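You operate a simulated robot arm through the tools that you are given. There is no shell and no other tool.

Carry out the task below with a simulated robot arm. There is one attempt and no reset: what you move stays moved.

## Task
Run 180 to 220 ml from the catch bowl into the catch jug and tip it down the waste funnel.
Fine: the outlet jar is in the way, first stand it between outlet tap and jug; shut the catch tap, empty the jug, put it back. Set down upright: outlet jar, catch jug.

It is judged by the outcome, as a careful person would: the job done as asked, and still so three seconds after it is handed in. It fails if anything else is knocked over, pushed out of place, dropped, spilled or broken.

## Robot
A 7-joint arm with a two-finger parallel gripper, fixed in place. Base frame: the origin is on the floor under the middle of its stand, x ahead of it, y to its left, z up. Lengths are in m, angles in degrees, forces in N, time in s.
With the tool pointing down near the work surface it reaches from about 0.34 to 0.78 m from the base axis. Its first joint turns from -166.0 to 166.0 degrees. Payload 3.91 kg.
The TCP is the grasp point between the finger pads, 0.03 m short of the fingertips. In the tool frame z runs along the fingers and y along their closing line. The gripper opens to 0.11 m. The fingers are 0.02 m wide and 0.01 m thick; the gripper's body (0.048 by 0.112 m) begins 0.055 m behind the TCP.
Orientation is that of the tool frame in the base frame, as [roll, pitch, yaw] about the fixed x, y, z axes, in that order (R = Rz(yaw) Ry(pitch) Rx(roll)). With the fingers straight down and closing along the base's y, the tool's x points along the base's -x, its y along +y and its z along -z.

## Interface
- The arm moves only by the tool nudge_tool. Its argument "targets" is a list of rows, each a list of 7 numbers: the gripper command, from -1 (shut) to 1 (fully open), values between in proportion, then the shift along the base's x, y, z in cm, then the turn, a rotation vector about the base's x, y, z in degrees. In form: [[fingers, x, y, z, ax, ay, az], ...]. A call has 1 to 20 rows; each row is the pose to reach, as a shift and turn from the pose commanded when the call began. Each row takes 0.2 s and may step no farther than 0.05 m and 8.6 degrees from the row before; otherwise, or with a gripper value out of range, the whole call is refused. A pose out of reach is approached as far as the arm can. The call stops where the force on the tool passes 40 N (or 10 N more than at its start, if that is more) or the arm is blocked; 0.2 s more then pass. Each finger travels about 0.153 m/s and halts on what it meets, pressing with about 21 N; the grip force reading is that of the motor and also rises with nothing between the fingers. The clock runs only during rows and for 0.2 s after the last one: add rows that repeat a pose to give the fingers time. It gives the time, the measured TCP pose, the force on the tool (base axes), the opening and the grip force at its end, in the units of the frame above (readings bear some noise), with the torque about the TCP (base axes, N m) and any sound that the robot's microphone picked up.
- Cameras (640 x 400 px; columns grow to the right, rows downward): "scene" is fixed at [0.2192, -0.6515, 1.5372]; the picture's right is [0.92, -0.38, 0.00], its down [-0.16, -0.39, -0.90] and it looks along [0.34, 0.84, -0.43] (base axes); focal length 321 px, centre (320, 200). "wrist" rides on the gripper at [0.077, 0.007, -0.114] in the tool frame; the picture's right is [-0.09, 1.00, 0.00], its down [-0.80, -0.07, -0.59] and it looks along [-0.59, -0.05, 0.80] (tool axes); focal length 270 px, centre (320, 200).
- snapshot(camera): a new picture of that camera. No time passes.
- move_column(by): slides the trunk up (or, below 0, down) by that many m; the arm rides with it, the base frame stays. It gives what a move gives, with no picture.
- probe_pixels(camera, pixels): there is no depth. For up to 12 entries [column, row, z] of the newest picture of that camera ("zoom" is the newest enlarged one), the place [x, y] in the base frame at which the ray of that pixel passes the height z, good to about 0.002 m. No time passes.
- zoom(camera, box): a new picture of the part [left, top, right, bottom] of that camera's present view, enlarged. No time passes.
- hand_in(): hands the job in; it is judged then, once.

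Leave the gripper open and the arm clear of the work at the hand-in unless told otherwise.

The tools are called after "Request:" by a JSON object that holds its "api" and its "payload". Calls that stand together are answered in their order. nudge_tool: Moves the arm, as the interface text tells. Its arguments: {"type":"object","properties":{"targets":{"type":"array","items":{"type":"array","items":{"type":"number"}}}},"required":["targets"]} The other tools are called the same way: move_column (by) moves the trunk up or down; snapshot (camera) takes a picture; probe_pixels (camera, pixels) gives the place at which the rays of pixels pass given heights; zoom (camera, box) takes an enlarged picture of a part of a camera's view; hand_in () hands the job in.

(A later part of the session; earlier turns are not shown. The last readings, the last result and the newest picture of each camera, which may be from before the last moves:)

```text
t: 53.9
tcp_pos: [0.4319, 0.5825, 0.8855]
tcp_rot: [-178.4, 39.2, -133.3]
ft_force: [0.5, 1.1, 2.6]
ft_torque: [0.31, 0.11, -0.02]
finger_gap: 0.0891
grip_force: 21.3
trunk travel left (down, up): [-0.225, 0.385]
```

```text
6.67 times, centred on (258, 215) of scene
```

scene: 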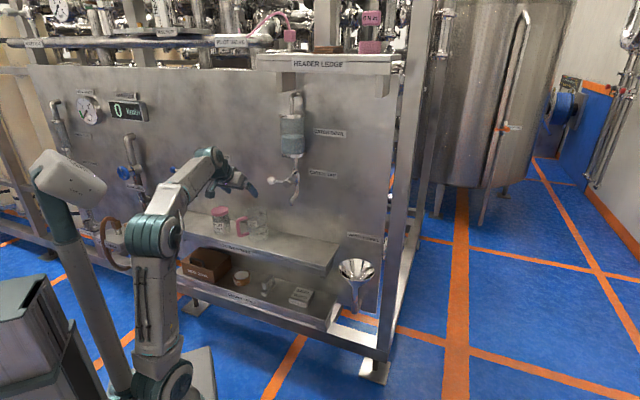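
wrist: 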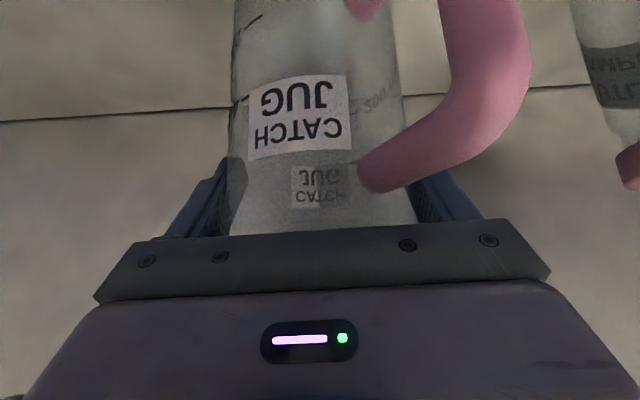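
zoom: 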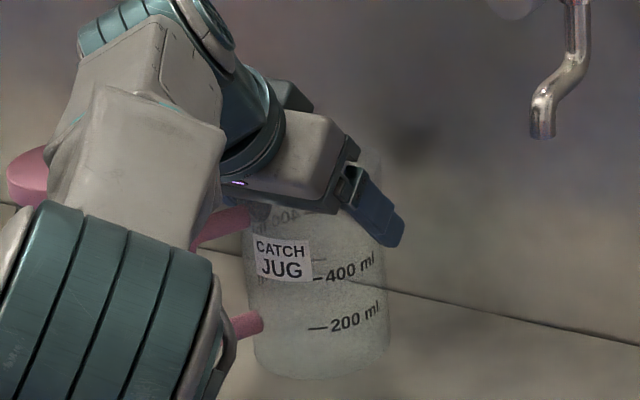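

Gripped firmly: the gap is 0.089 m, so the jug is 89 mm across. I'll lift it 1.5 cm, pull it back about 4.5 cm from the panel, and slide right toward the catch tap, staying below the lever.

Request:
{"api": "nudge_tool", "payload": {"targets": [[-1, 0, 0, 0.6, 0, 0, 0], [-1, 0, 0, 1.5, 0, 0, 0], [-1, -1.6, -1.6, 1.5, 0, 0, 0], [-1, -3.2, -3.2, 1.5, 0, 0, 0], [-1, -1.0, -5.4, 1.5, 0, 0, 0], [-1, 1.2, -7.6, 1.5, 0, 0, 0]]}}

Request:
{"api": "snapshot", "payload": {"camera": "scene"}}

Request:
{"api": "zoom", "payload": {"camera": "scene", "box": [200, 150, 360, 270]}}

```text
t: 55.3
tcp_pos: [0.4449, 0.5056, 0.9022]
tcp_rot: [-178.3, 39.1, -133.1]
ft_force: [-0.8, -0.2, -0.6]
ft_torque: [-0.01, -0.03, -0.01]
finger_gap: 0.0884
grip_force: 20.8
trunk travel left (down, up): [-0.225, 0.385]
```

```text
taken
```

scene: 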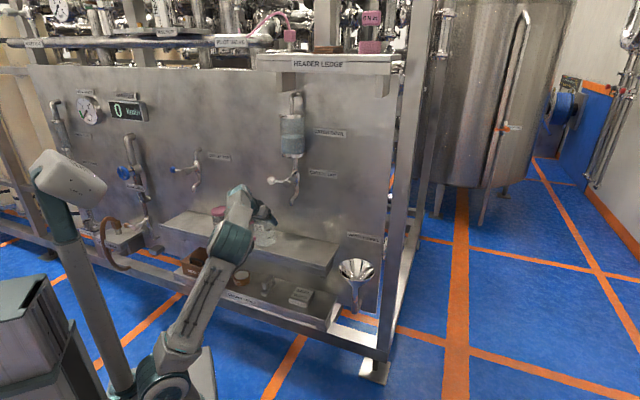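

```text
3.33 times, centred on (280, 210) of scene
```

zoom: 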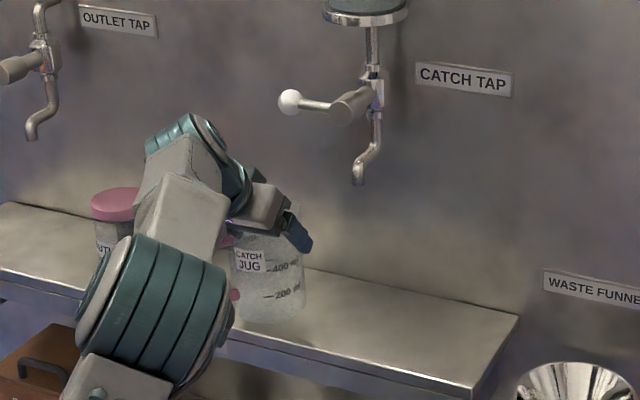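

The jug is held upright. I'll continue right to just in front of the tap, turning the hand 17° clockwise to keep the arm comfortable. That also turns the scale marks better toward the scene camera.

Request:
{"api": "nudge_tool", "payload": {"targets": [[-1, 1.65, -2.4, 0, 0, 0, -4.25], [-1, 3.3, -4.8, 0, 0, 0, -8.5], [-1, 4.95, -7.2, 0, 0, 0, -12.75], [-1, 6.6, -9.6, 0, 0, 0, -17]]}}

Request:
{"api": "snapshot", "payload": {"camera": "scene"}}

Request:
{"api": "zoom", "payload": {"camera": "scene", "box": [225, 160, 353, 260]}}

Request:
{"api": "snapshot", "payload": {"camera": "wrist"}}

```text
t: 56.3
tcp_pos: [0.5053, 0.408, 0.8998]
tcp_rot: [-178.3, 39.1, -150.2]
ft_force: [-0.1, 0.2, -1.6]
ft_torque: [0.01, -0.02, -0.01]
finger_gap: 0.0884
grip_force: 20.5
trunk travel left (down, up): [-0.225, 0.385]
```

```text
taken
```

scene: 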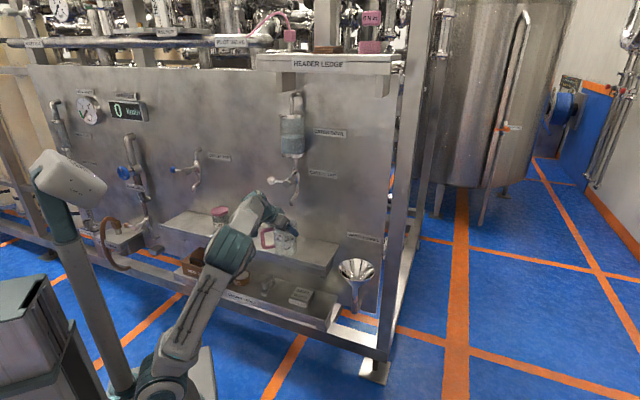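

```text
4.00 times, centred on (289, 210) of scene
```

zoom: 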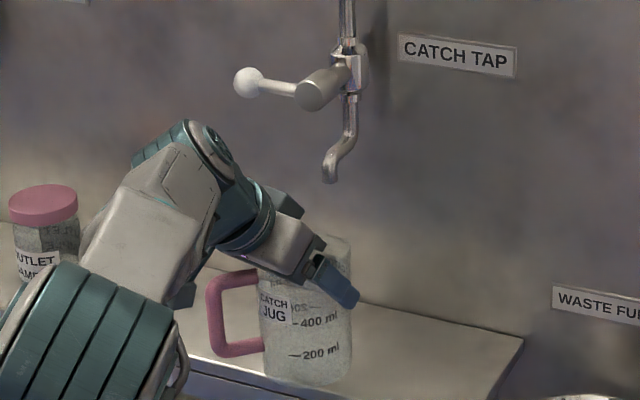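

```text
taken
```

wrist: 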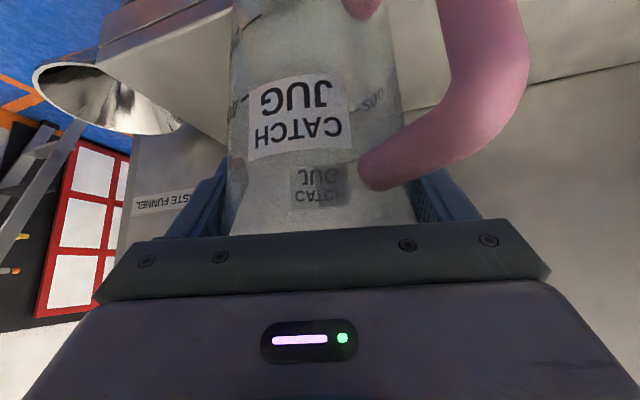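

The jug is right in front of the tap with the spout above and ahead of it. I'll push in 5 cm toward the panel at the lifted height.

Request:
{"api": "nudge_tool", "payload": {"targets": [[-1, 1.25, 1.15, 0, 0, 0, 0], [-1, 2.5, 2.3, 0, 0, 0, 0], [-1, 3.72, 3.4, 0, 0, 0, 0]]}}

Request:
{"api": "zoom", "payload": {"camera": "scene", "box": [240, 160, 336, 240]}}

Request:
{"api": "snapshot", "payload": {"camera": "wrist"}}

```text
t: 57.1
tcp_pos: [0.5458, 0.4424, 0.9019]
tcp_rot: [-178.3, 39.1, -150.2]
ft_force: [-0.1, 0.6, -1.3]
ft_torque: [0.01, -0.01, -0.02]
finger_gap: 0.0886
grip_force: 20.4
trunk travel left (down, up): [-0.225, 0.385]
```

```text
5.00 times, centred on (288, 200) of scene
```

zoom: 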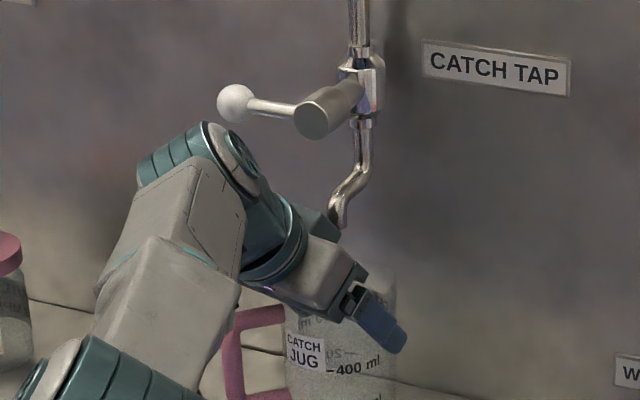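

```text
taken
```

wrist: 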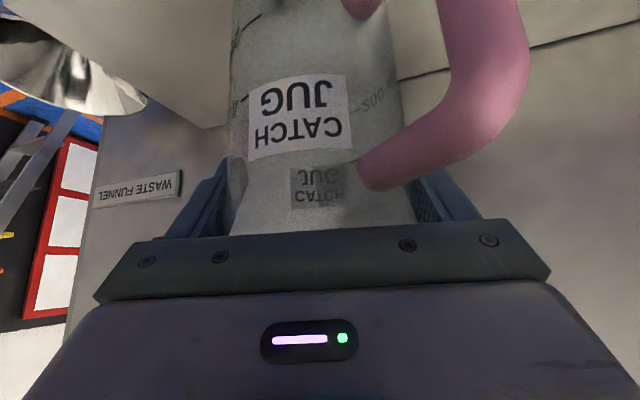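

The spout is over the jug mouth, but the block on top of the hand looks close to the spout. I'll ease back 1 cm, which still leaves the spout about 1.5 cm from the jug's centre, and lower toward the shelf.

Request:
{"api": "nudge_tool", "payload": {"targets": [[-1, -0.7, -0.7, 0, 0, 0, 0], [-1, -0.7, -0.7, -0.7, 0, 0, 0], [-1, -0.7, -0.7, -1.3, 0, 0, 0], [-1, -0.7, -0.7, -1.3, 0, 0, 0]]}}

Request:
{"api": "zoom", "payload": {"camera": "scene", "box": [240, 180, 336, 260]}}

```text
t: 58.1
tcp_pos: [0.5394, 0.436, 0.889]
tcp_rot: [-178.3, 39.1, -150.2]
ft_force: [0.3, -0.4, -1.7]
ft_torque: [0.02, -0.02, -0.01]
finger_gap: 0.0884
grip_force: 20.8
trunk travel left (down, up): [-0.225, 0.385]
```

```text
5.00 times, centred on (288, 220) of scene
```

zoom: 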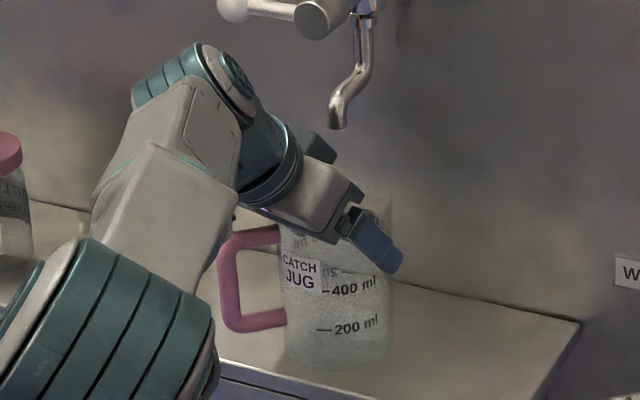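

Clear of the spout. I'll lower in millimetre steps to touchdown.

Request:
{"api": "nudge_tool", "payload": {"targets": [[-1, 0, 0, -0.1, 0, 0, 0], [-1, 0, 0, -0.2, 0, 0, 0], [-1, 0, 0, -0.2, 0, 0, 0]]}}

```text
t: 58.9
tcp_pos: [0.5397, 0.4353, 0.8857]
tcp_rot: [-178.3, 39.2, -150.3]
ft_force: [-0.1, 0.5, 0.2]
ft_torque: [0.04, -0.01, 0.0]
finger_gap: 0.0882
grip_force: 20.7
trunk travel left (down, up): [-0.225, 0.385]
```

The suspended weight of about 1.7 N has gone from the reading. I'll go one more millimetre to confirm, then release.

Request:
{"api": "nudge_tool", "payload": {"targets": [[-1, 0, 0, -0.1, 0, 0, 0], [-1, 0, 0, -0.1, 0, 0, 0]]}}

```text
t: 59.5
tcp_pos: [0.5393, 0.4348, 0.8874]
tcp_rot: [-178.4, 39.2, -150.3]
ft_force: [0.0, -1.8, 7.7]
ft_torque: [0.18, 0.15, 0.0]
finger_gap: 0.0881
grip_force: 21.1
trunk travel left (down, up): [-0.225, 0.385]
```

Contact is confirmed at 7.7 N. I'll relax 1 mm and open the fingers fully.

Request:
{"api": "nudge_tool", "payload": {"targets": [[-1, 0, 0, 0.1, 0, 0, 0], [0, 0, 0, 0.1, 0, 0, 0], [1, 0, 0, 0.1, 0, 0, 0], [1, 0, 0, 0.1, 0, 0, 0]]}}

Request:
{"api": "snapshot", "payload": {"camera": "wrist"}}

Request:
{"api": "zoom", "payload": {"camera": "scene", "box": [240, 180, 336, 260]}}

```text
t: 60.5
tcp_pos: [0.5402, 0.4362, 0.8858]
tcp_rot: [-178.2, 39.1, -150.2]
ft_force: [-0.9, 0.1, 0.1]
ft_torque: [0.0, 0.01, 0.0]
finger_gap: 0.11
grip_force: 0.1
trunk travel left (down, up): [-0.225, 0.385]
```

```text
taken
```

wrist: 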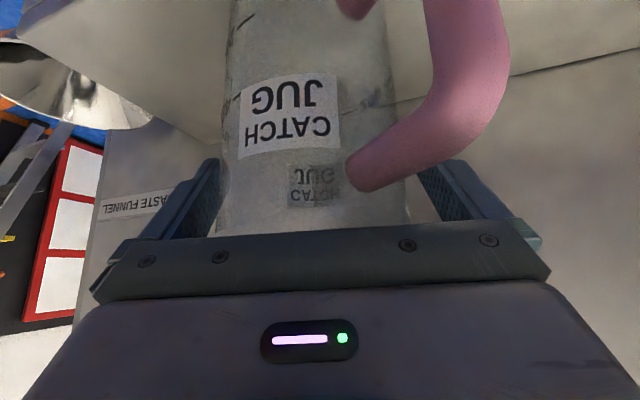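

```text
5.00 times, centred on (288, 220) of scene
```

zoom: 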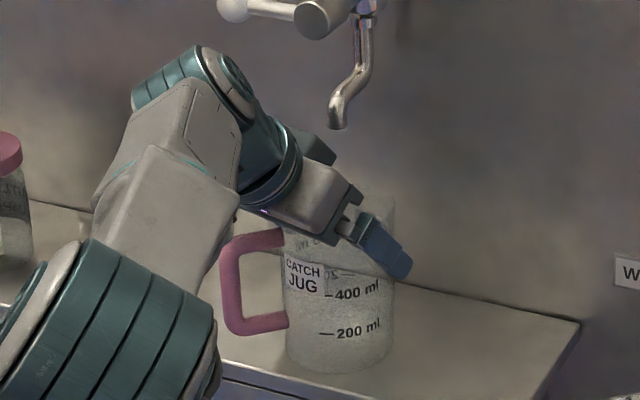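

The jug is standing free. I'll retreat along the tool axis, up and back.

Request:
{"api": "nudge_tool", "payload": {"targets": [[1, -1.6, -0.95, 2.3, 0, 0, 0], [1, -3.6, -2.1, 5.1, 0, 0, 0], [1, -5.8, -3.3, 8.2, 0, 0, 0], [1, -8.2, -4.7, 11.6, 0, 0, 0]]}}

Request:
{"api": "zoom", "payload": {"camera": "scene", "box": [225, 150, 337, 250]}}

Request:
{"api": "snapshot", "payload": {"camera": "wrist"}}

Request:
{"api": "snapshot", "payload": {"camera": "scene"}}

```text
t: 61.5
tcp_pos: [0.457, 0.3912, 1.0009]
tcp_rot: [-178.3, 39.0, -150.2]
ft_force: [-0.5, -0.2, -0.5]
ft_torque: [-0.01, 0.02, 0.0]
finger_gap: 0.11
grip_force: 0.1
trunk travel left (down, up): [-0.225, 0.385]
```

```text
4.00 times, centred on (281, 200) of scene
```

zoom: 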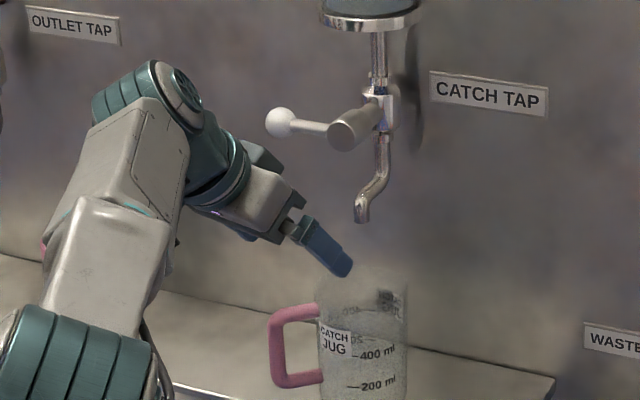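

```text
taken
```

wrist: 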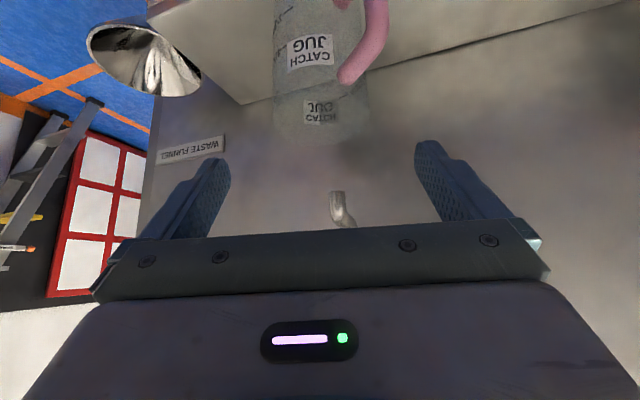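

```text
taken
```

scene: 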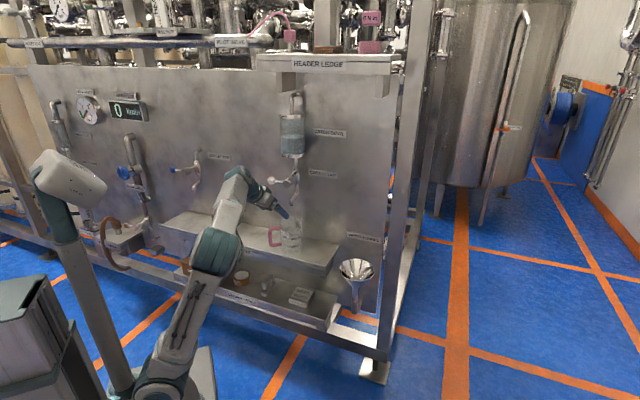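

I'll check that the spout falls inside the jug mouth by probing the spout tip and the rim in the wrist view.

Request:
{"api": "zoom", "payload": {"camera": "wrist", "box": [230, 60, 438, 220]}}

Request:
{"api": "probe_pixels", "payload": {"camera": "wrist", "pixels": [[337, 193, 0.975], [337, 193, 0.97], [320, 145, 0.907], [272, 115, 0.907], [368, 110, 0.907]]}}

```text
2.50 times, centred on (334, 140) of wrist
```

zoom: 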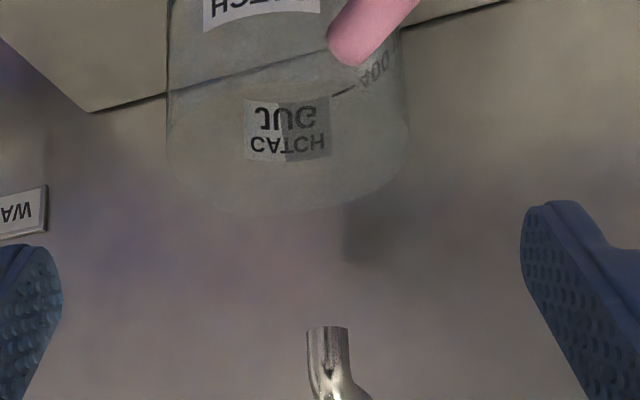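

```text
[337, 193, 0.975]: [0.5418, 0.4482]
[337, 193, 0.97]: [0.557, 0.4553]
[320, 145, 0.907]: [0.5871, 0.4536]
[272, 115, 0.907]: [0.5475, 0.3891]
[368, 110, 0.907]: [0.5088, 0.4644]
```

The spout stands about 1.8 cm from the jug's centre, well inside the mouth. The lever ball is near (0.483, 0.481, 1.078). I'll work it with the half-open fingers as a vertical fork, one finger above and one below the lever. First I'll back off in front of the lever and square the hand to the panel.

Request:
{"api": "nudge_tool", "payload": {"targets": [[1, -2.0, -1.0, 3.3, 0, 0, 5], [1, -4.0, -1.0, 6.6, 0, 0, 10], [1, -6.1, -0.5, 9.9, 0, 0, 15]]}}

Request:
{"api": "nudge_tool", "payload": {"targets": [[1, 0, 0, 0, 5, -5, 0], [1, 0, 0, 0, 10, -10, 0], [1, 0, 0, 0, 14.8, -14.8, 0]]}}

Request:
{"api": "snapshot", "payload": {"camera": "scene"}}

Request:
{"api": "snapshot", "payload": {"camera": "wrist"}}

```text
t: 62.3
tcp_pos: [0.3977, 0.3854, 1.1006]
tcp_rot: [-178.4, 39.1, -135.3]
ft_force: [-0.1, 1.3, -0.7]
ft_torque: [0.03, 0.03, 0.03]
finger_gap: 0.1101
grip_force: 0.1
trunk travel left (down, up): [-0.225, 0.385]
```

```text
t: 63.1
tcp_pos: [0.3967, 0.384, 1.1002]
tcp_rot: [-178.6, 60.2, -135.4]
ft_force: [0.4, 0.8, -0.6]
ft_torque: [0.0, 0.03, 0.01]
finger_gap: 0.1099
grip_force: 0.0
trunk travel left (down, up): [-0.225, 0.385]
```

```text
taken
```

scene: 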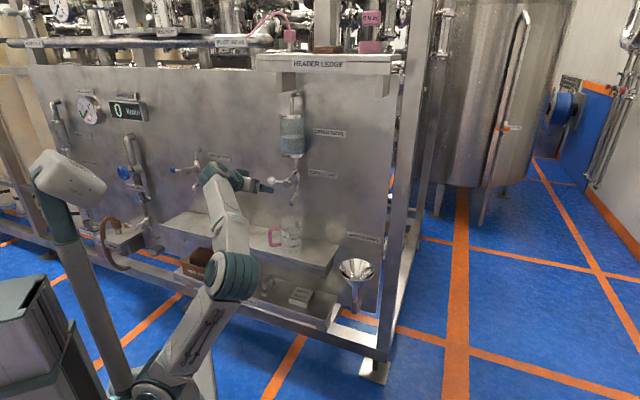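

```text
taken
```

wrist: 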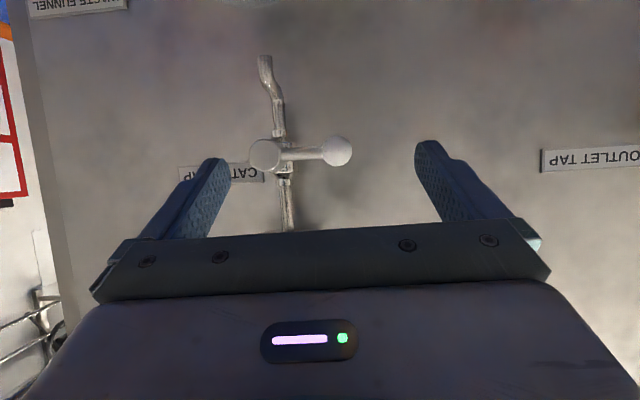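

The wrist view shows the tap face-on: ball at (337,151), hub at (266,154). I'll roll the hand 90° about its own axis, so the camera goes to the left side and the fingers lie one above the other.

Request:
{"api": "nudge_tool", "payload": {"targets": [[1, 0, 0, 0, 5.07, 4.99, -4.08], [1, 0, 0, 0, 10.14, 9.98, -8.15], [1, 0, 0, 0, 15.2, 14.97, -12.23], [1, 0, 0, 0, 20.27, 19.96, -16.3], [1, 0, 0, 0, 25.34, 24.95, -20.4], [1, 0, 0, 0, 30.4, 29.94, -24.45], [1, 0, 0, 0, 35.48, 34.93, -28.5], [1, 0, 0, 0, 40.55, 39.92, -32.6], [1, 0, 0, 0, 45.6, 44.9, -36.7], [1, 0, 0, 0, 50.7, 49.9, -40.75], [1, 0, 0, 0, 55.6, 54.8, -44.7]]}}

Request:
{"api": "snapshot", "payload": {"camera": "scene"}}

Request:
{"api": "snapshot", "payload": {"camera": "wrist"}}

```text
t: 65.5
tcp_pos: [0.3963, 0.3855, 1.0998]
tcp_rot: [121.2, -0.3, 134.6]
ft_force: [0.4, -0.7, -0.3]
ft_torque: [-0.02, -0.02, 0.02]
finger_gap: 0.1099
grip_force: 0.1
trunk travel left (down, up): [-0.225, 0.385]
```

```text
taken
```

scene: 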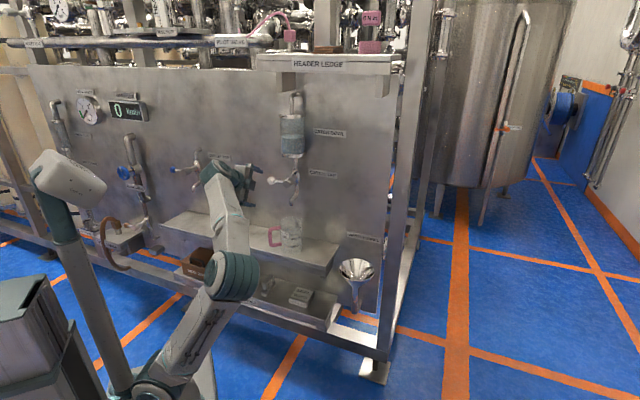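

```text
taken
```

wrist: 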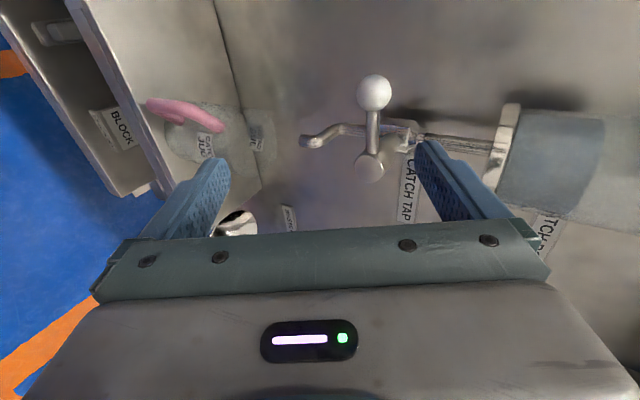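

The roll went cleanly. Ball ≈(0.4805, 0.484, 1.077), hub axis u≈0.0635, z≈1.076, so the lever arm is about 66 mm. I'll set the fingers to about 0.055 m and line the fork up on the tool axis, still 12 cm back.

Request:
{"api": "nudge_tool", "payload": {"targets": [[0, 0.2, 1.0, 1.9, 0, 0, 0], [0, 0.5, 2.5, 3.85, 0, 0, 0], [0, 0.5, 2.5, 3.85, 0, 0, 0]]}}

Request:
{"api": "snapshot", "payload": {"camera": "wrist"}}

Request:
{"api": "zoom", "payload": {"camera": "scene", "box": [225, 140, 321, 200]}}

```text
t: 66.3
tcp_pos: [0.4012, 0.4098, 1.1394]
tcp_rot: [121.3, 0.0, 134.6]
ft_force: [0.7, -0.4, -0.9]
ft_torque: [-0.01, -0.02, 0.0]
finger_gap: 0.0551
grip_force: 0.1
trunk travel left (down, up): [-0.225, 0.385]
```

```text
taken
```

wrist: 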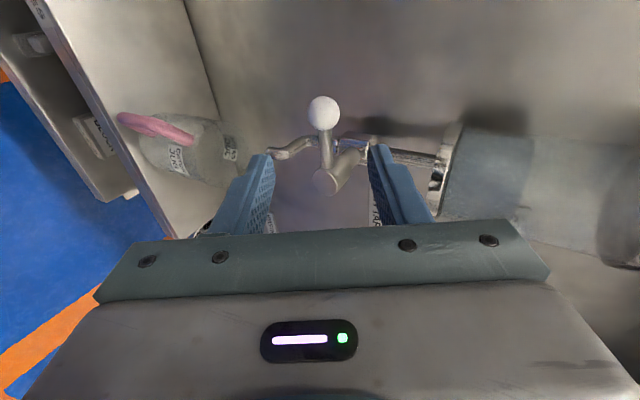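

```text
6.67 times, centred on (273, 170) of scene
```

zoom: 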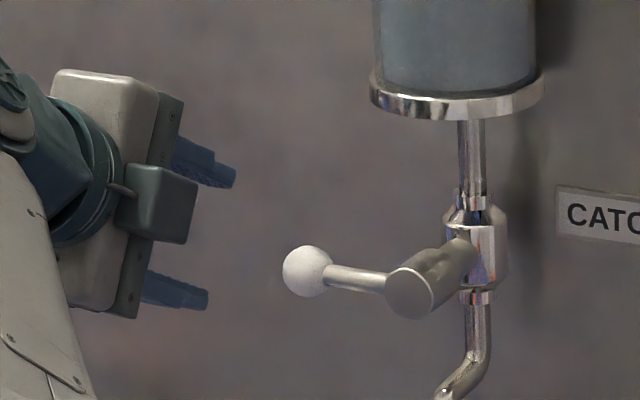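

The ball lies on the fork's centreline (column 324, with the fork centre at 320). I'll advance 12 cm along the tool axis so the ball sits between the fingers.

Request:
{"api": "nudge_tool", "payload": {"targets": [[0, 1.9, 1.85, -1.5, 0, 0, 0], [0, 3.8, 3.7, -3.0, 0, 0, 0], [0, 5.6, 5.5, -4.5, 0, 0, 0], [0, 7.3, 7.2, -5.9, 0, 0, 0]]}}

Request:
{"api": "snapshot", "payload": {"camera": "wrist"}}

Request:
{"api": "zoom", "payload": {"camera": "scene", "box": [225, 140, 321, 200]}}

```text
t: 67.3
tcp_pos: [0.4763, 0.4803, 1.0805]
tcp_rot: [121.3, -0.1, 134.8]
ft_force: [0.1, -0.4, -0.5]
ft_torque: [-0.01, -0.03, -0.03]
finger_gap: 0.0549
grip_force: 0.1
trunk travel left (down, up): [-0.225, 0.385]
```

```text
taken
```

wrist: 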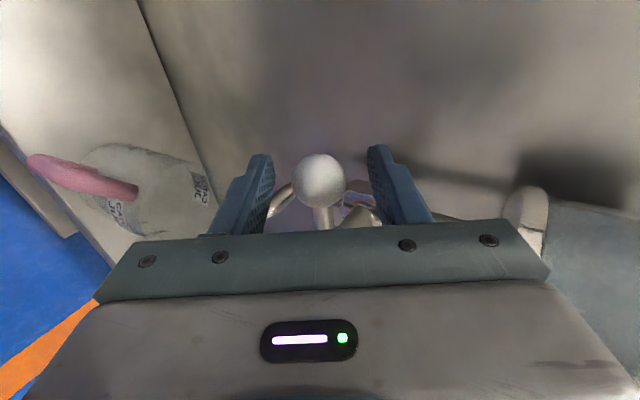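

```text
6.67 times, centred on (273, 170) of scene
```

zoom: 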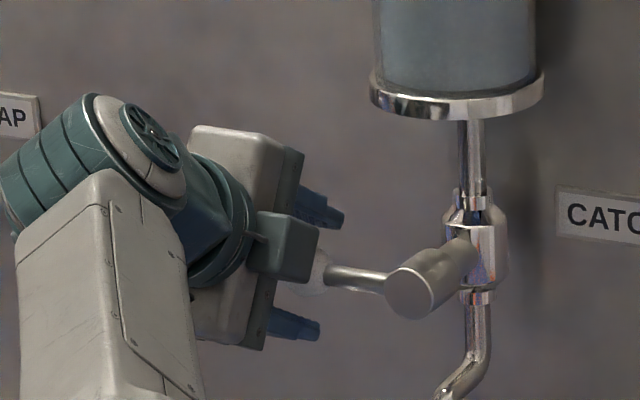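

The ball is centred in the fork. I'll narrow the fork to about 0.038 m, leaving a few millimetres of clearance each side, then try the lever 1 cm downward while watching the force.

Request:
{"api": "nudge_tool", "payload": {"targets": [[-0.31, 0, 0, 0, 0, 0, 0], [-0.31, 0, 0, 0, 0, 0, 0]]}}

Request:
{"api": "nudge_tool", "payload": {"targets": [[-0.31, 0, 0, -0.5, 0, 0, 0], [-0.31, 0, 0, -1.0, 0, 0, 0]]}}

Request:
{"api": "zoom", "payload": {"camera": "scene", "box": [245, 150, 341, 250]}}

Request:
{"api": "snapshot", "payload": {"camera": "wrist"}}

```text
t: 67.9
tcp_pos: [0.4746, 0.4797, 1.0799]
tcp_rot: [121.3, 0.1, 134.7]
ft_force: [-0.7, -0.4, 0.3]
ft_torque: [-0.01, 0.0, 0.02]
finger_gap: 0.0378
grip_force: 0.1
trunk travel left (down, up): [-0.225, 0.385]
```

```text
t: 68.5
tcp_pos: [0.4744, 0.4794, 1.0726]
tcp_rot: [121.0, 0.0, 134.6]
ft_force: [4.8, 1.3, 12.0]
ft_torque: [0.03, -0.18, -0.14]
finger_gap: 0.044
grip_force: 6.2
trunk travel left (down, up): [-0.225, 0.385]
```

```text
4.00 times, centred on (293, 200) of scene
```

zoom: 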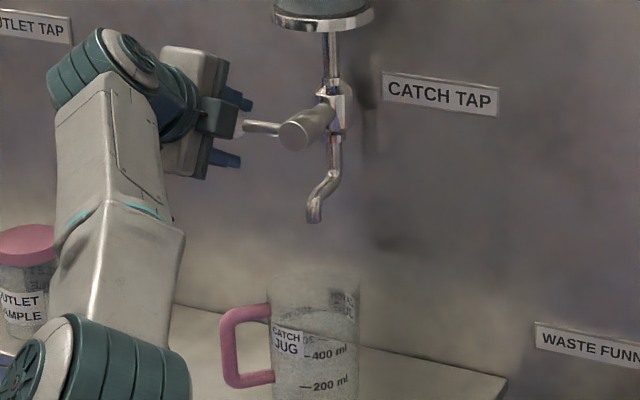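

```text
taken
```

wrist: 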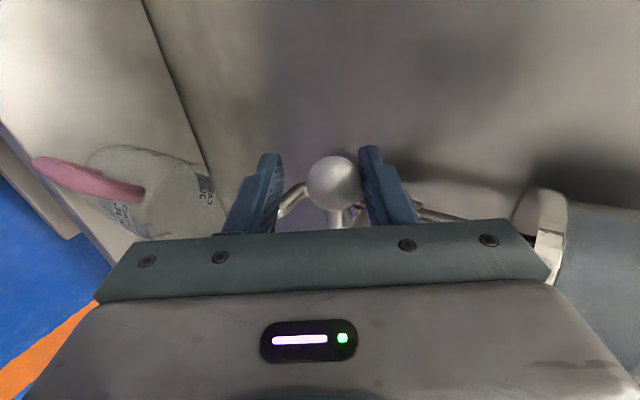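

The lever resisted at 12 N and pushed the upper finger open instead of moving, so down may be against its stop. I'll return to neutral and try upward gently.

Request:
{"api": "nudge_tool", "payload": {"targets": [[-0.31, 0, 0, 0.5, 0, 0, 0], [-0.31, 0, 0, 1.0, 0, 0, 0], [-0.31, 0, 0, 1.5, 0, 0, 0], [-0.31, 0, 0, 2.0, 0, 0, 0]]}}

Request:
{"api": "snapshot", "payload": {"camera": "wrist"}}

Request:
{"api": "zoom", "payload": {"camera": "scene", "box": [245, 150, 341, 250]}}

```text
t: 69.5
tcp_pos: [0.4751, 0.4818, 1.0891]
tcp_rot: [121.5, -0.1, 134.8]
ft_force: [-1.5, -0.4, -4.8]
ft_torque: [0.01, 0.08, 0.07]
finger_gap: 0.0399
grip_force: 2.1
trunk travel left (down, up): [-0.225, 0.385]
```

```text
taken
```

wrist: 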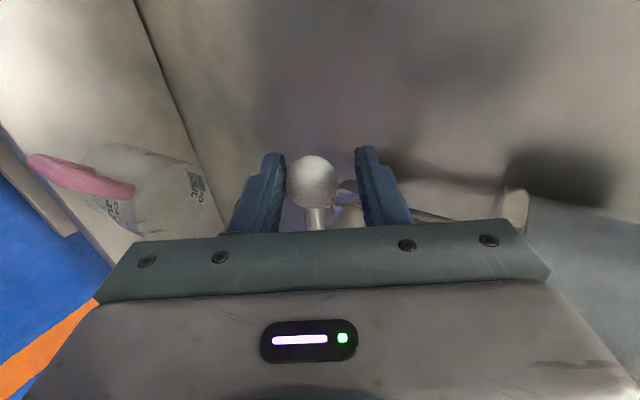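

```text
4.00 times, centred on (293, 200) of scene
```

zoom: 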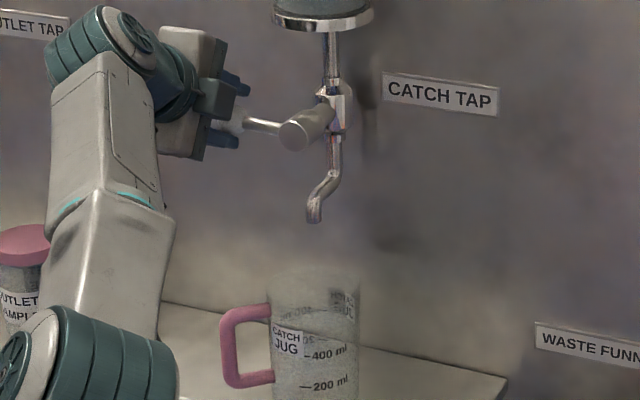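

Light contact upward now at 4.8 N. I'll press up a bit further to see whether the lever yields.

Request:
{"api": "nudge_tool", "payload": {"targets": [[-0.31, 0, 0, 0.4, 0, 0, 0], [-0.31, 0, 0, 0.8, 0, 0, 0]]}}

Request:
{"api": "snapshot", "payload": {"camera": "wrist"}}

Request:
{"api": "zoom", "payload": {"camera": "scene", "box": [245, 150, 341, 250]}}

```text
t: 70.1
tcp_pos: [0.475, 0.4817, 1.0992]
tcp_rot: [121.3, 0.1, 134.7]
ft_force: [-1.2, -2.3, -1.7]
ft_torque: [-0.03, 0.03, 0.0]
finger_gap: 0.0391
grip_force: 1.1
trunk travel left (down, up): [-0.225, 0.385]
```

```text
taken
```

wrist: 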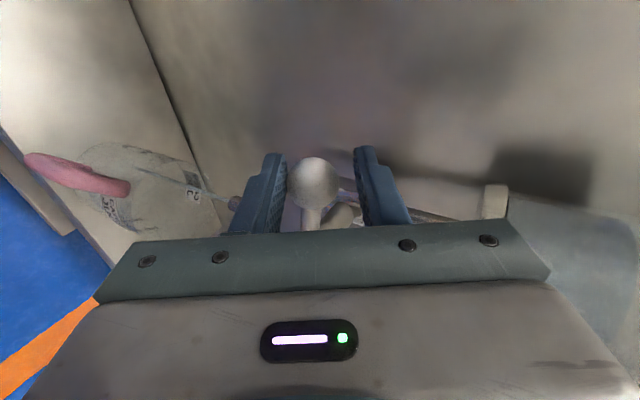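

```text
4.00 times, centred on (293, 200) of scene
```

zoom: 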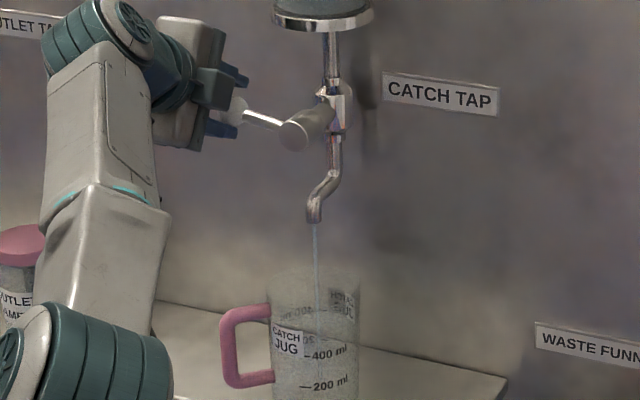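

Upward opens it: a thin stream is falling into the jug. I'll hold the lever here about 1 s and read the level.

Request:
{"api": "nudge_tool", "payload": {"targets": [[-0.31, 0, 0, 0, 0, 0, 0], [-0.31, 0, 0, 0, 0, 0, 0], [-0.31, 0, 0, 0, 0, 0, 0], [-0.31, 0, 0, 0, 0, 0, 0]]}}

Request:
{"api": "zoom", "payload": {"camera": "scene", "box": [262, 210, 326, 250]}}

Request:
{"api": "zoom", "payload": {"camera": "scene", "box": [256, 85, 352, 145]}}

```text
t: 71.1
tcp_pos: [0.4744, 0.4812, 1.0986]
tcp_rot: [121.3, 0.0, 134.8]
ft_force: [-0.4, -1.2, -0.9]
ft_torque: [0.0, 0.02, -0.01]
finger_gap: 0.0388
grip_force: 0.2
trunk travel left (down, up): [-0.225, 0.385]
```

```text
10.00 times, centred on (294, 230) of scene
```

zoom: 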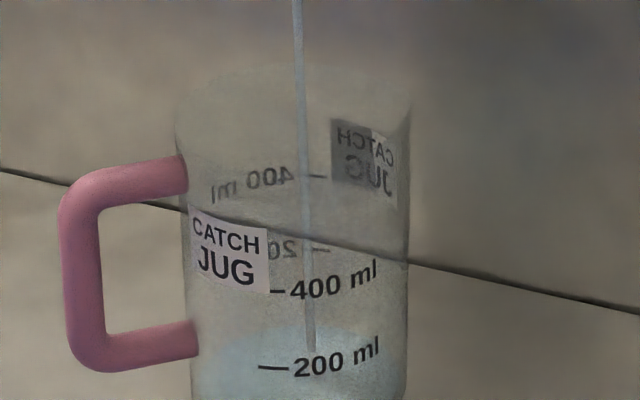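

```text
6.67 times, centred on (304, 115) of scene
```

zoom: 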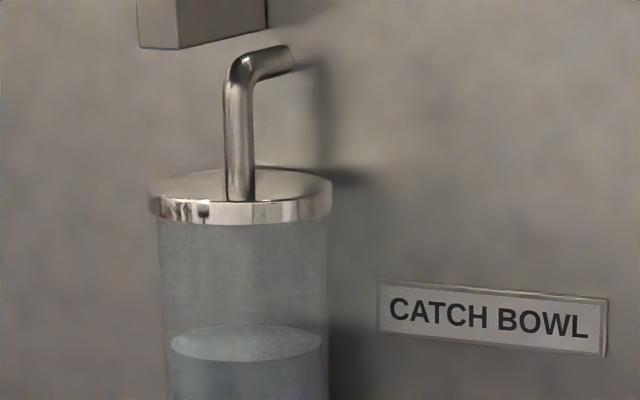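

I need to see the bottom of the jug too. I'll zoom lower.

Request:
{"api": "zoom", "payload": {"camera": "scene", "box": [262, 222, 326, 262]}}

```text
10.00 times, centred on (294, 242) of scene
```

zoom: 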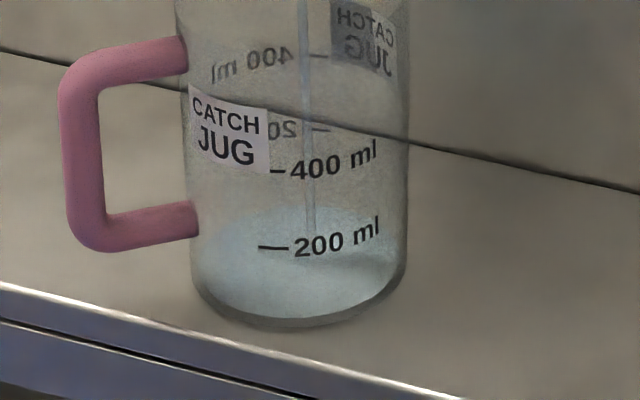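

I'll enlarge the waterline area further; no time passes.

Request:
{"api": "zoom", "payload": {"camera": "scene", "box": [278, 238, 306, 256]}}

Request:
{"api": "zoom", "payload": {"camera": "wrist", "box": [20, 120, 276, 260]}}

```text
16.00 times, centred on (292, 247) of scene
```

zoom: 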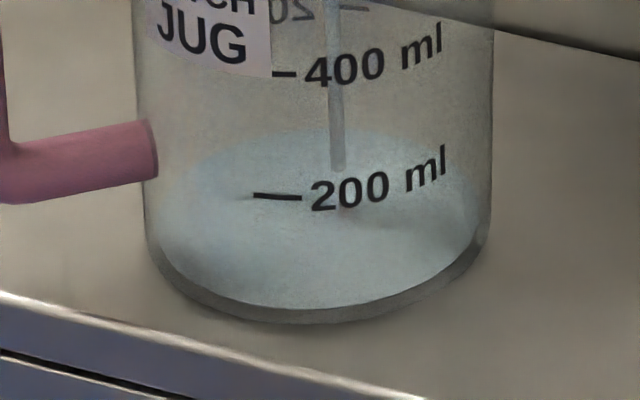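

```text
2.50 times, centred on (148, 190) of wrist
```

zoom: 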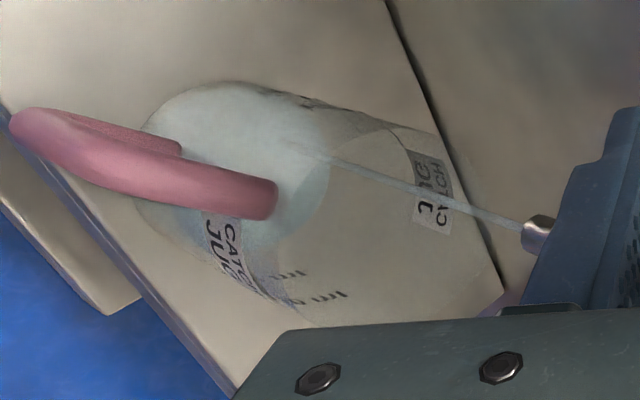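

Now it's readable: the water's near edge is at y≈308, the jug base at ≈321, and the 200 ml tick at ≈196 (400 ml at 74). That's roughly 20 ml so far, about 15–20 ml/s. I'll hold for 4.2 s.

Request:
{"api": "nudge_tool", "payload": {"targets": [[-0.31, 0, 0, 0, 0, 0, 0], [-0.31, 0, 0, 0, 0, 0, 0], [-0.31, 0, 0, 0, 0, 0, 0], [-0.31, 0, 0, 0, 0, 0, 0], [-0.31, 0, 0, 0, 0, 0, 0], [-0.31, 0, 0, 0, 0, 0, 0], [-0.31, 0, 0, 0, 0, 0, 0], [-0.31, 0, 0, 0, 0, 0, 0], [-0.31, 0, 0, 0, 0, 0, 0], [-0.31, 0, 0, 0, 0, 0, 0], [-0.31, 0, 0, 0, 0, 0, 0], [-0.31, 0, 0, 0, 0, 0, 0], [-0.31, 0, 0, 0, 0, 0, 0], [-0.31, 0, 0, 0, 0, 0, 0], [-0.31, 0, 0, 0, 0, 0, 0], [-0.31, 0, 0, 0, 0, 0, 0], [-0.31, 0, 0, 0, 0, 0, 0], [-0.31, 0, 0, 0, 0, 0, 0], [-0.31, 0, 0, 0, 0, 0, 0], [-0.31, 0, 0, 0, 0, 0, 0]]}}

Request:
{"api": "zoom", "payload": {"camera": "scene", "box": [278, 238, 306, 256]}}

```text
t: 75.3
tcp_pos: [0.4746, 0.481, 1.0991]
tcp_rot: [121.4, 0.0, 134.7]
ft_force: [-0.7, -0.3, 0.0]
ft_torque: [-0.03, 0.0, -0.01]
finger_gap: 0.0382
grip_force: 0.1
trunk travel left (down, up): [-0.225, 0.385]
```

```text
16.00 times, centred on (292, 247) of scene
```

zoom: 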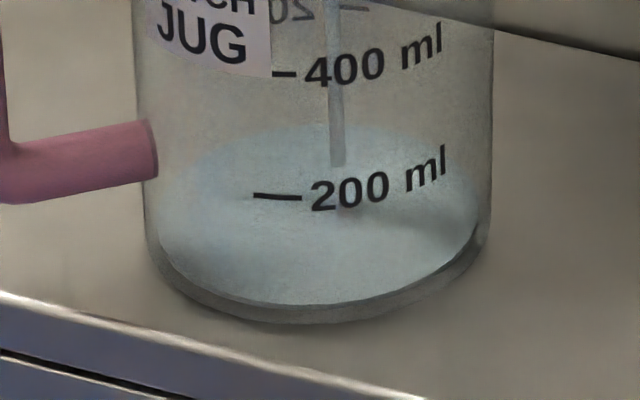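

That rate is slow, only about 2 ml/s. I'll raise the lever another 0.8 cm for more flow and hold about 2 s.

Request:
{"api": "nudge_tool", "payload": {"targets": [[-0.31, 0.05, -0.05, 0.4, 0, 0, 0], [-0.31, 0.1, -0.1, 0.8, 0, 0, 0], [-0.31, 0.1, -0.1, 0.8, 0, 0, 0], [-0.31, 0.1, -0.1, 0.8, 0, 0, 0], [-0.31, 0.1, -0.1, 0.8, 0, 0, 0], [-0.31, 0.1, -0.1, 0.8, 0, 0, 0], [-0.31, 0.1, -0.1, 0.8, 0, 0, 0], [-0.31, 0.1, -0.1, 0.8, 0, 0, 0], [-0.31, 0.1, -0.1, 0.8, 0, 0, 0], [-0.31, 0.1, -0.1, 0.8, 0, 0, 0]]}}

Request:
{"api": "zoom", "payload": {"camera": "scene", "box": [278, 238, 306, 256]}}

Request:
{"api": "snapshot", "payload": {"camera": "wrist"}}

```text
t: 77.5
tcp_pos: [0.4759, 0.4803, 1.107]
tcp_rot: [121.3, 0.0, 134.8]
ft_force: [0.5, 0.0, -0.7]
ft_torque: [-0.01, 0.0, -0.01]
finger_gap: 0.0383
grip_force: 0.6
trunk travel left (down, up): [-0.225, 0.385]
```

```text
16.00 times, centred on (292, 247) of scene
```

zoom: 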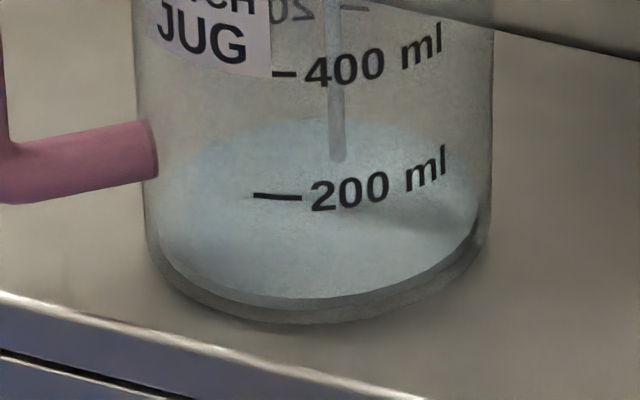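

```text
taken
```

wrist: 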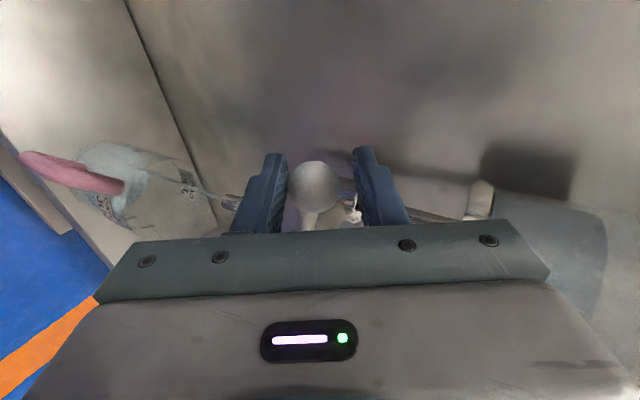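

Now about 4 ml/s. I'll raise the lever about 2 cm more along its arc and hold for a couple of seconds.

Request:
{"api": "nudge_tool", "payload": {"targets": [[-0.31, 0.2, -0.2, 0.7, 0, 0, 0], [-0.31, 0.45, -0.45, 1.4, 0, 0, 0], [-0.31, 0.7, -0.7, 1.9, 0, 0, 0], [-0.31, 0.7, -0.7, 1.9, 0, 0, 0], [-0.31, 0.7, -0.7, 1.9, 0, 0, 0], [-0.31, 0.7, -0.7, 1.9, 0, 0, 0], [-0.31, 0.7, -0.7, 1.9, 0, 0, 0], [-0.31, 0.7, -0.7, 1.9, 0, 0, 0], [-0.31, 0.7, -0.7, 1.9, 0, 0, 0], [-0.31, 0.7, -0.7, 1.9, 0, 0, 0]]}}

Request:
{"api": "zoom", "payload": {"camera": "scene", "box": [278, 238, 306, 256]}}

Request:
{"api": "snapshot", "payload": {"camera": "wrist"}}

Request:
{"api": "zoom", "payload": {"camera": "scene", "box": [245, 140, 341, 240]}}

```text
t: 79.7
tcp_pos: [0.4825, 0.4732, 1.1287]
tcp_rot: [121.3, 0.0, 134.7]
ft_force: [0.6, -0.4, 0.0]
ft_torque: [-0.02, -0.01, -0.01]
finger_gap: 0.0382
grip_force: 0.4
trunk travel left (down, up): [-0.225, 0.385]
```

```text
16.00 times, centred on (292, 247) of scene
```

zoom: 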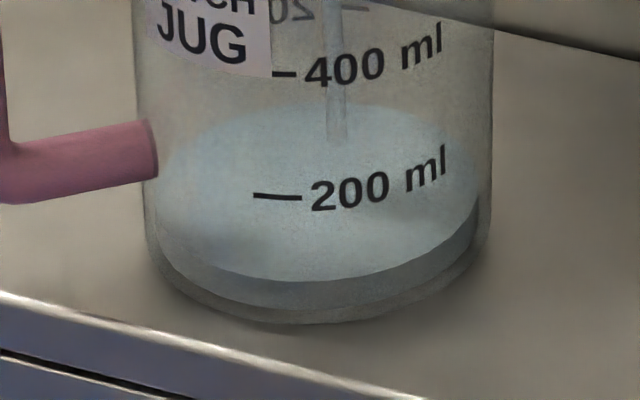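

```text
taken
```

wrist: 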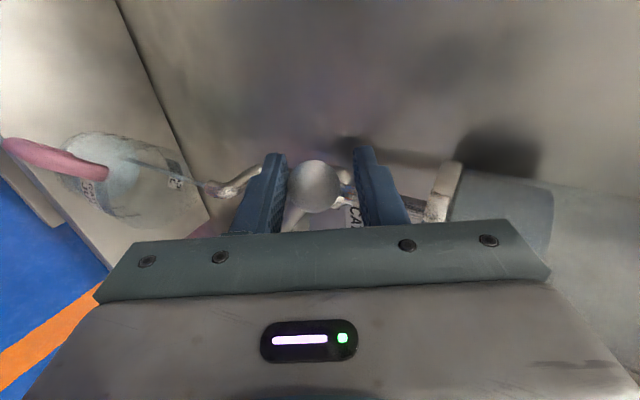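

```text
4.00 times, centred on (293, 190) of scene
```

zoom: 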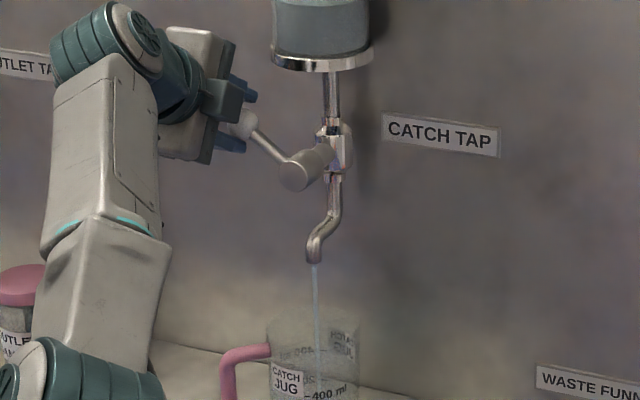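

The near edge is now at y≈281. I'm aiming for ≈194, level with the 200 ml mark allowing for wall thickness. The rate is about 14 ml/s, so roughly 140 ml remain. I'll hold another 4.2 s and re-read.

Request:
{"api": "nudge_tool", "payload": {"targets": [[-0.31, 0, 0, 0, 0, 0, 0], [-0.31, 0, 0, 0, 0, 0, 0], [-0.31, 0, 0, 0, 0, 0, 0], [-0.31, 0, 0, 0, 0, 0, 0], [-0.31, 0, 0, 0, 0, 0, 0], [-0.31, 0, 0, 0, 0, 0, 0], [-0.31, 0, 0, 0, 0, 0, 0], [-0.31, 0, 0, 0, 0, 0, 0], [-0.31, 0, 0, 0, 0, 0, 0], [-0.31, 0, 0, 0, 0, 0, 0], [-0.31, 0, 0, 0, 0, 0, 0], [-0.31, 0, 0, 0, 0, 0, 0], [-0.31, 0, 0, 0, 0, 0, 0], [-0.31, 0, 0, 0, 0, 0, 0], [-0.31, 0, 0, 0, 0, 0, 0], [-0.31, 0, 0, 0, 0, 0, 0], [-0.31, 0, 0, 0, 0, 0, 0], [-0.31, 0, 0, 0, 0, 0, 0], [-0.31, 0, 0, 0, 0, 0, 0], [-0.31, 0, 0, 0, 0, 0, 0]]}}

Request:
{"api": "zoom", "payload": {"camera": "scene", "box": [278, 238, 306, 256]}}

Request:
{"api": "zoom", "payload": {"camera": "scene", "box": [262, 212, 326, 252]}}

```text
t: 83.9
tcp_pos: [0.4832, 0.4738, 1.1264]
tcp_rot: [121.3, 0.0, 134.8]
ft_force: [0.5, -0.4, -0.4]
ft_torque: [0.02, -0.01, -0.01]
finger_gap: 0.0383
grip_force: 0.4
trunk travel left (down, up): [-0.225, 0.385]
```

```text
16.00 times, centred on (292, 247) of scene
```

zoom: 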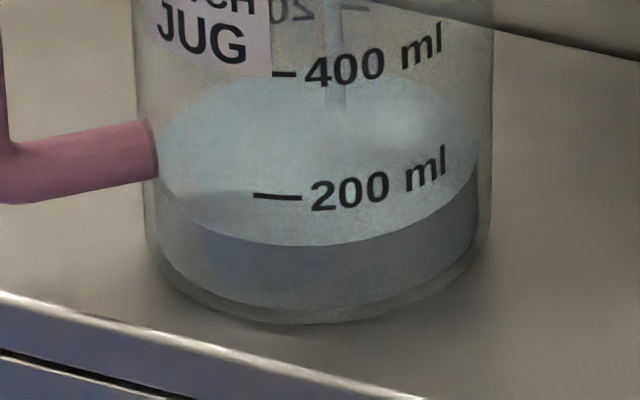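

```text
10.00 times, centred on (294, 232) of scene
```

zoom: 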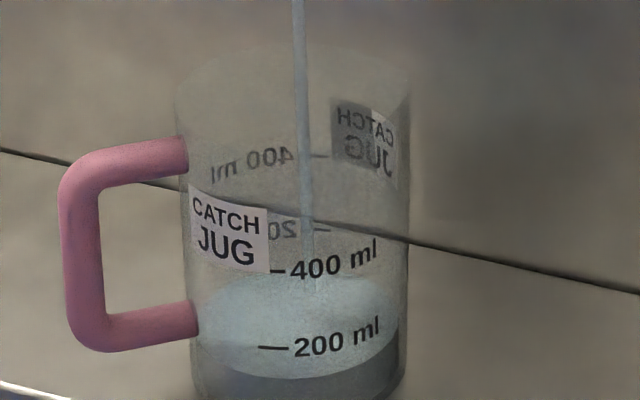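

The near edge is at y≈246, a steady 13.7 ml/s, so I'm at roughly 110–115 ml. I'll hold 4.2 s more, then finish with a short hold and shut.

Request:
{"api": "nudge_tool", "payload": {"targets": [[-0.31, 0, 0, 0, 0, 0, 0], [-0.31, 0, 0, 0, 0, 0, 0], [-0.31, 0, 0, 0, 0, 0, 0], [-0.31, 0, 0, 0, 0, 0, 0], [-0.31, 0, 0, 0, 0, 0, 0], [-0.31, 0, 0, 0, 0, 0, 0], [-0.31, 0, 0, 0, 0, 0, 0], [-0.31, 0, 0, 0, 0, 0, 0], [-0.31, 0, 0, 0, 0, 0, 0], [-0.31, 0, 0, 0, 0, 0, 0], [-0.31, 0, 0, 0, 0, 0, 0], [-0.31, 0, 0, 0, 0, 0, 0], [-0.31, 0, 0, 0, 0, 0, 0], [-0.31, 0, 0, 0, 0, 0, 0], [-0.31, 0, 0, 0, 0, 0, 0], [-0.31, 0, 0, 0, 0, 0, 0], [-0.31, 0, 0, 0, 0, 0, 0], [-0.31, 0, 0, 0, 0, 0, 0], [-0.31, 0, 0, 0, 0, 0, 0], [-0.31, 0, 0, 0, 0, 0, 0]]}}

Request:
{"api": "zoom", "payload": {"camera": "scene", "box": [278, 238, 306, 256]}}

Request:
{"api": "zoom", "payload": {"camera": "scene", "box": [278, 230, 306, 248]}}

```text
t: 88.1
tcp_pos: [0.4827, 0.4731, 1.1268]
tcp_rot: [121.4, 0.0, 134.7]
ft_force: [-0.6, -0.3, -1.0]
ft_torque: [0.0, -0.02, 0.0]
finger_gap: 0.0382
grip_force: 0.6
trunk travel left (down, up): [-0.225, 0.385]
```

```text
16.00 times, centred on (292, 247) of scene
```

zoom: 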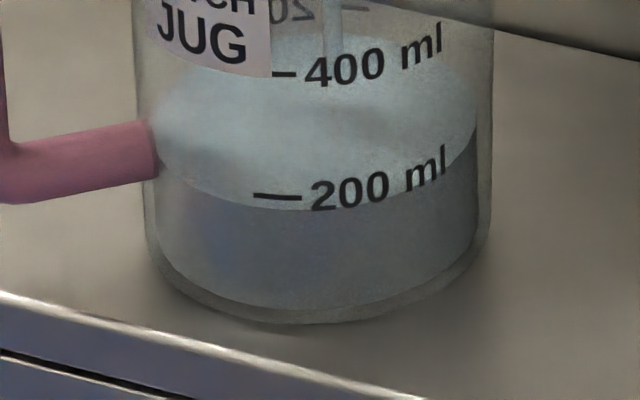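

```text
16.00 times, centred on (292, 239) of scene
```

zoom: 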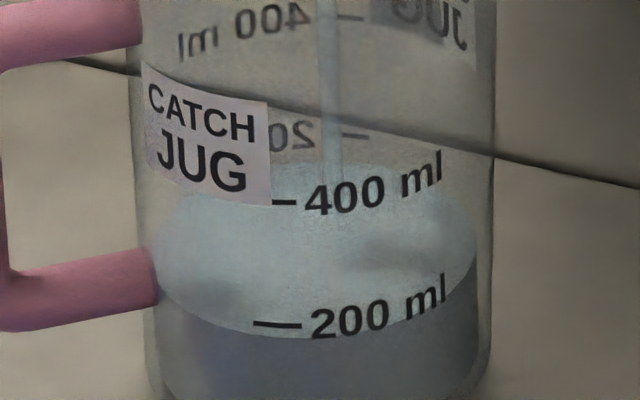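

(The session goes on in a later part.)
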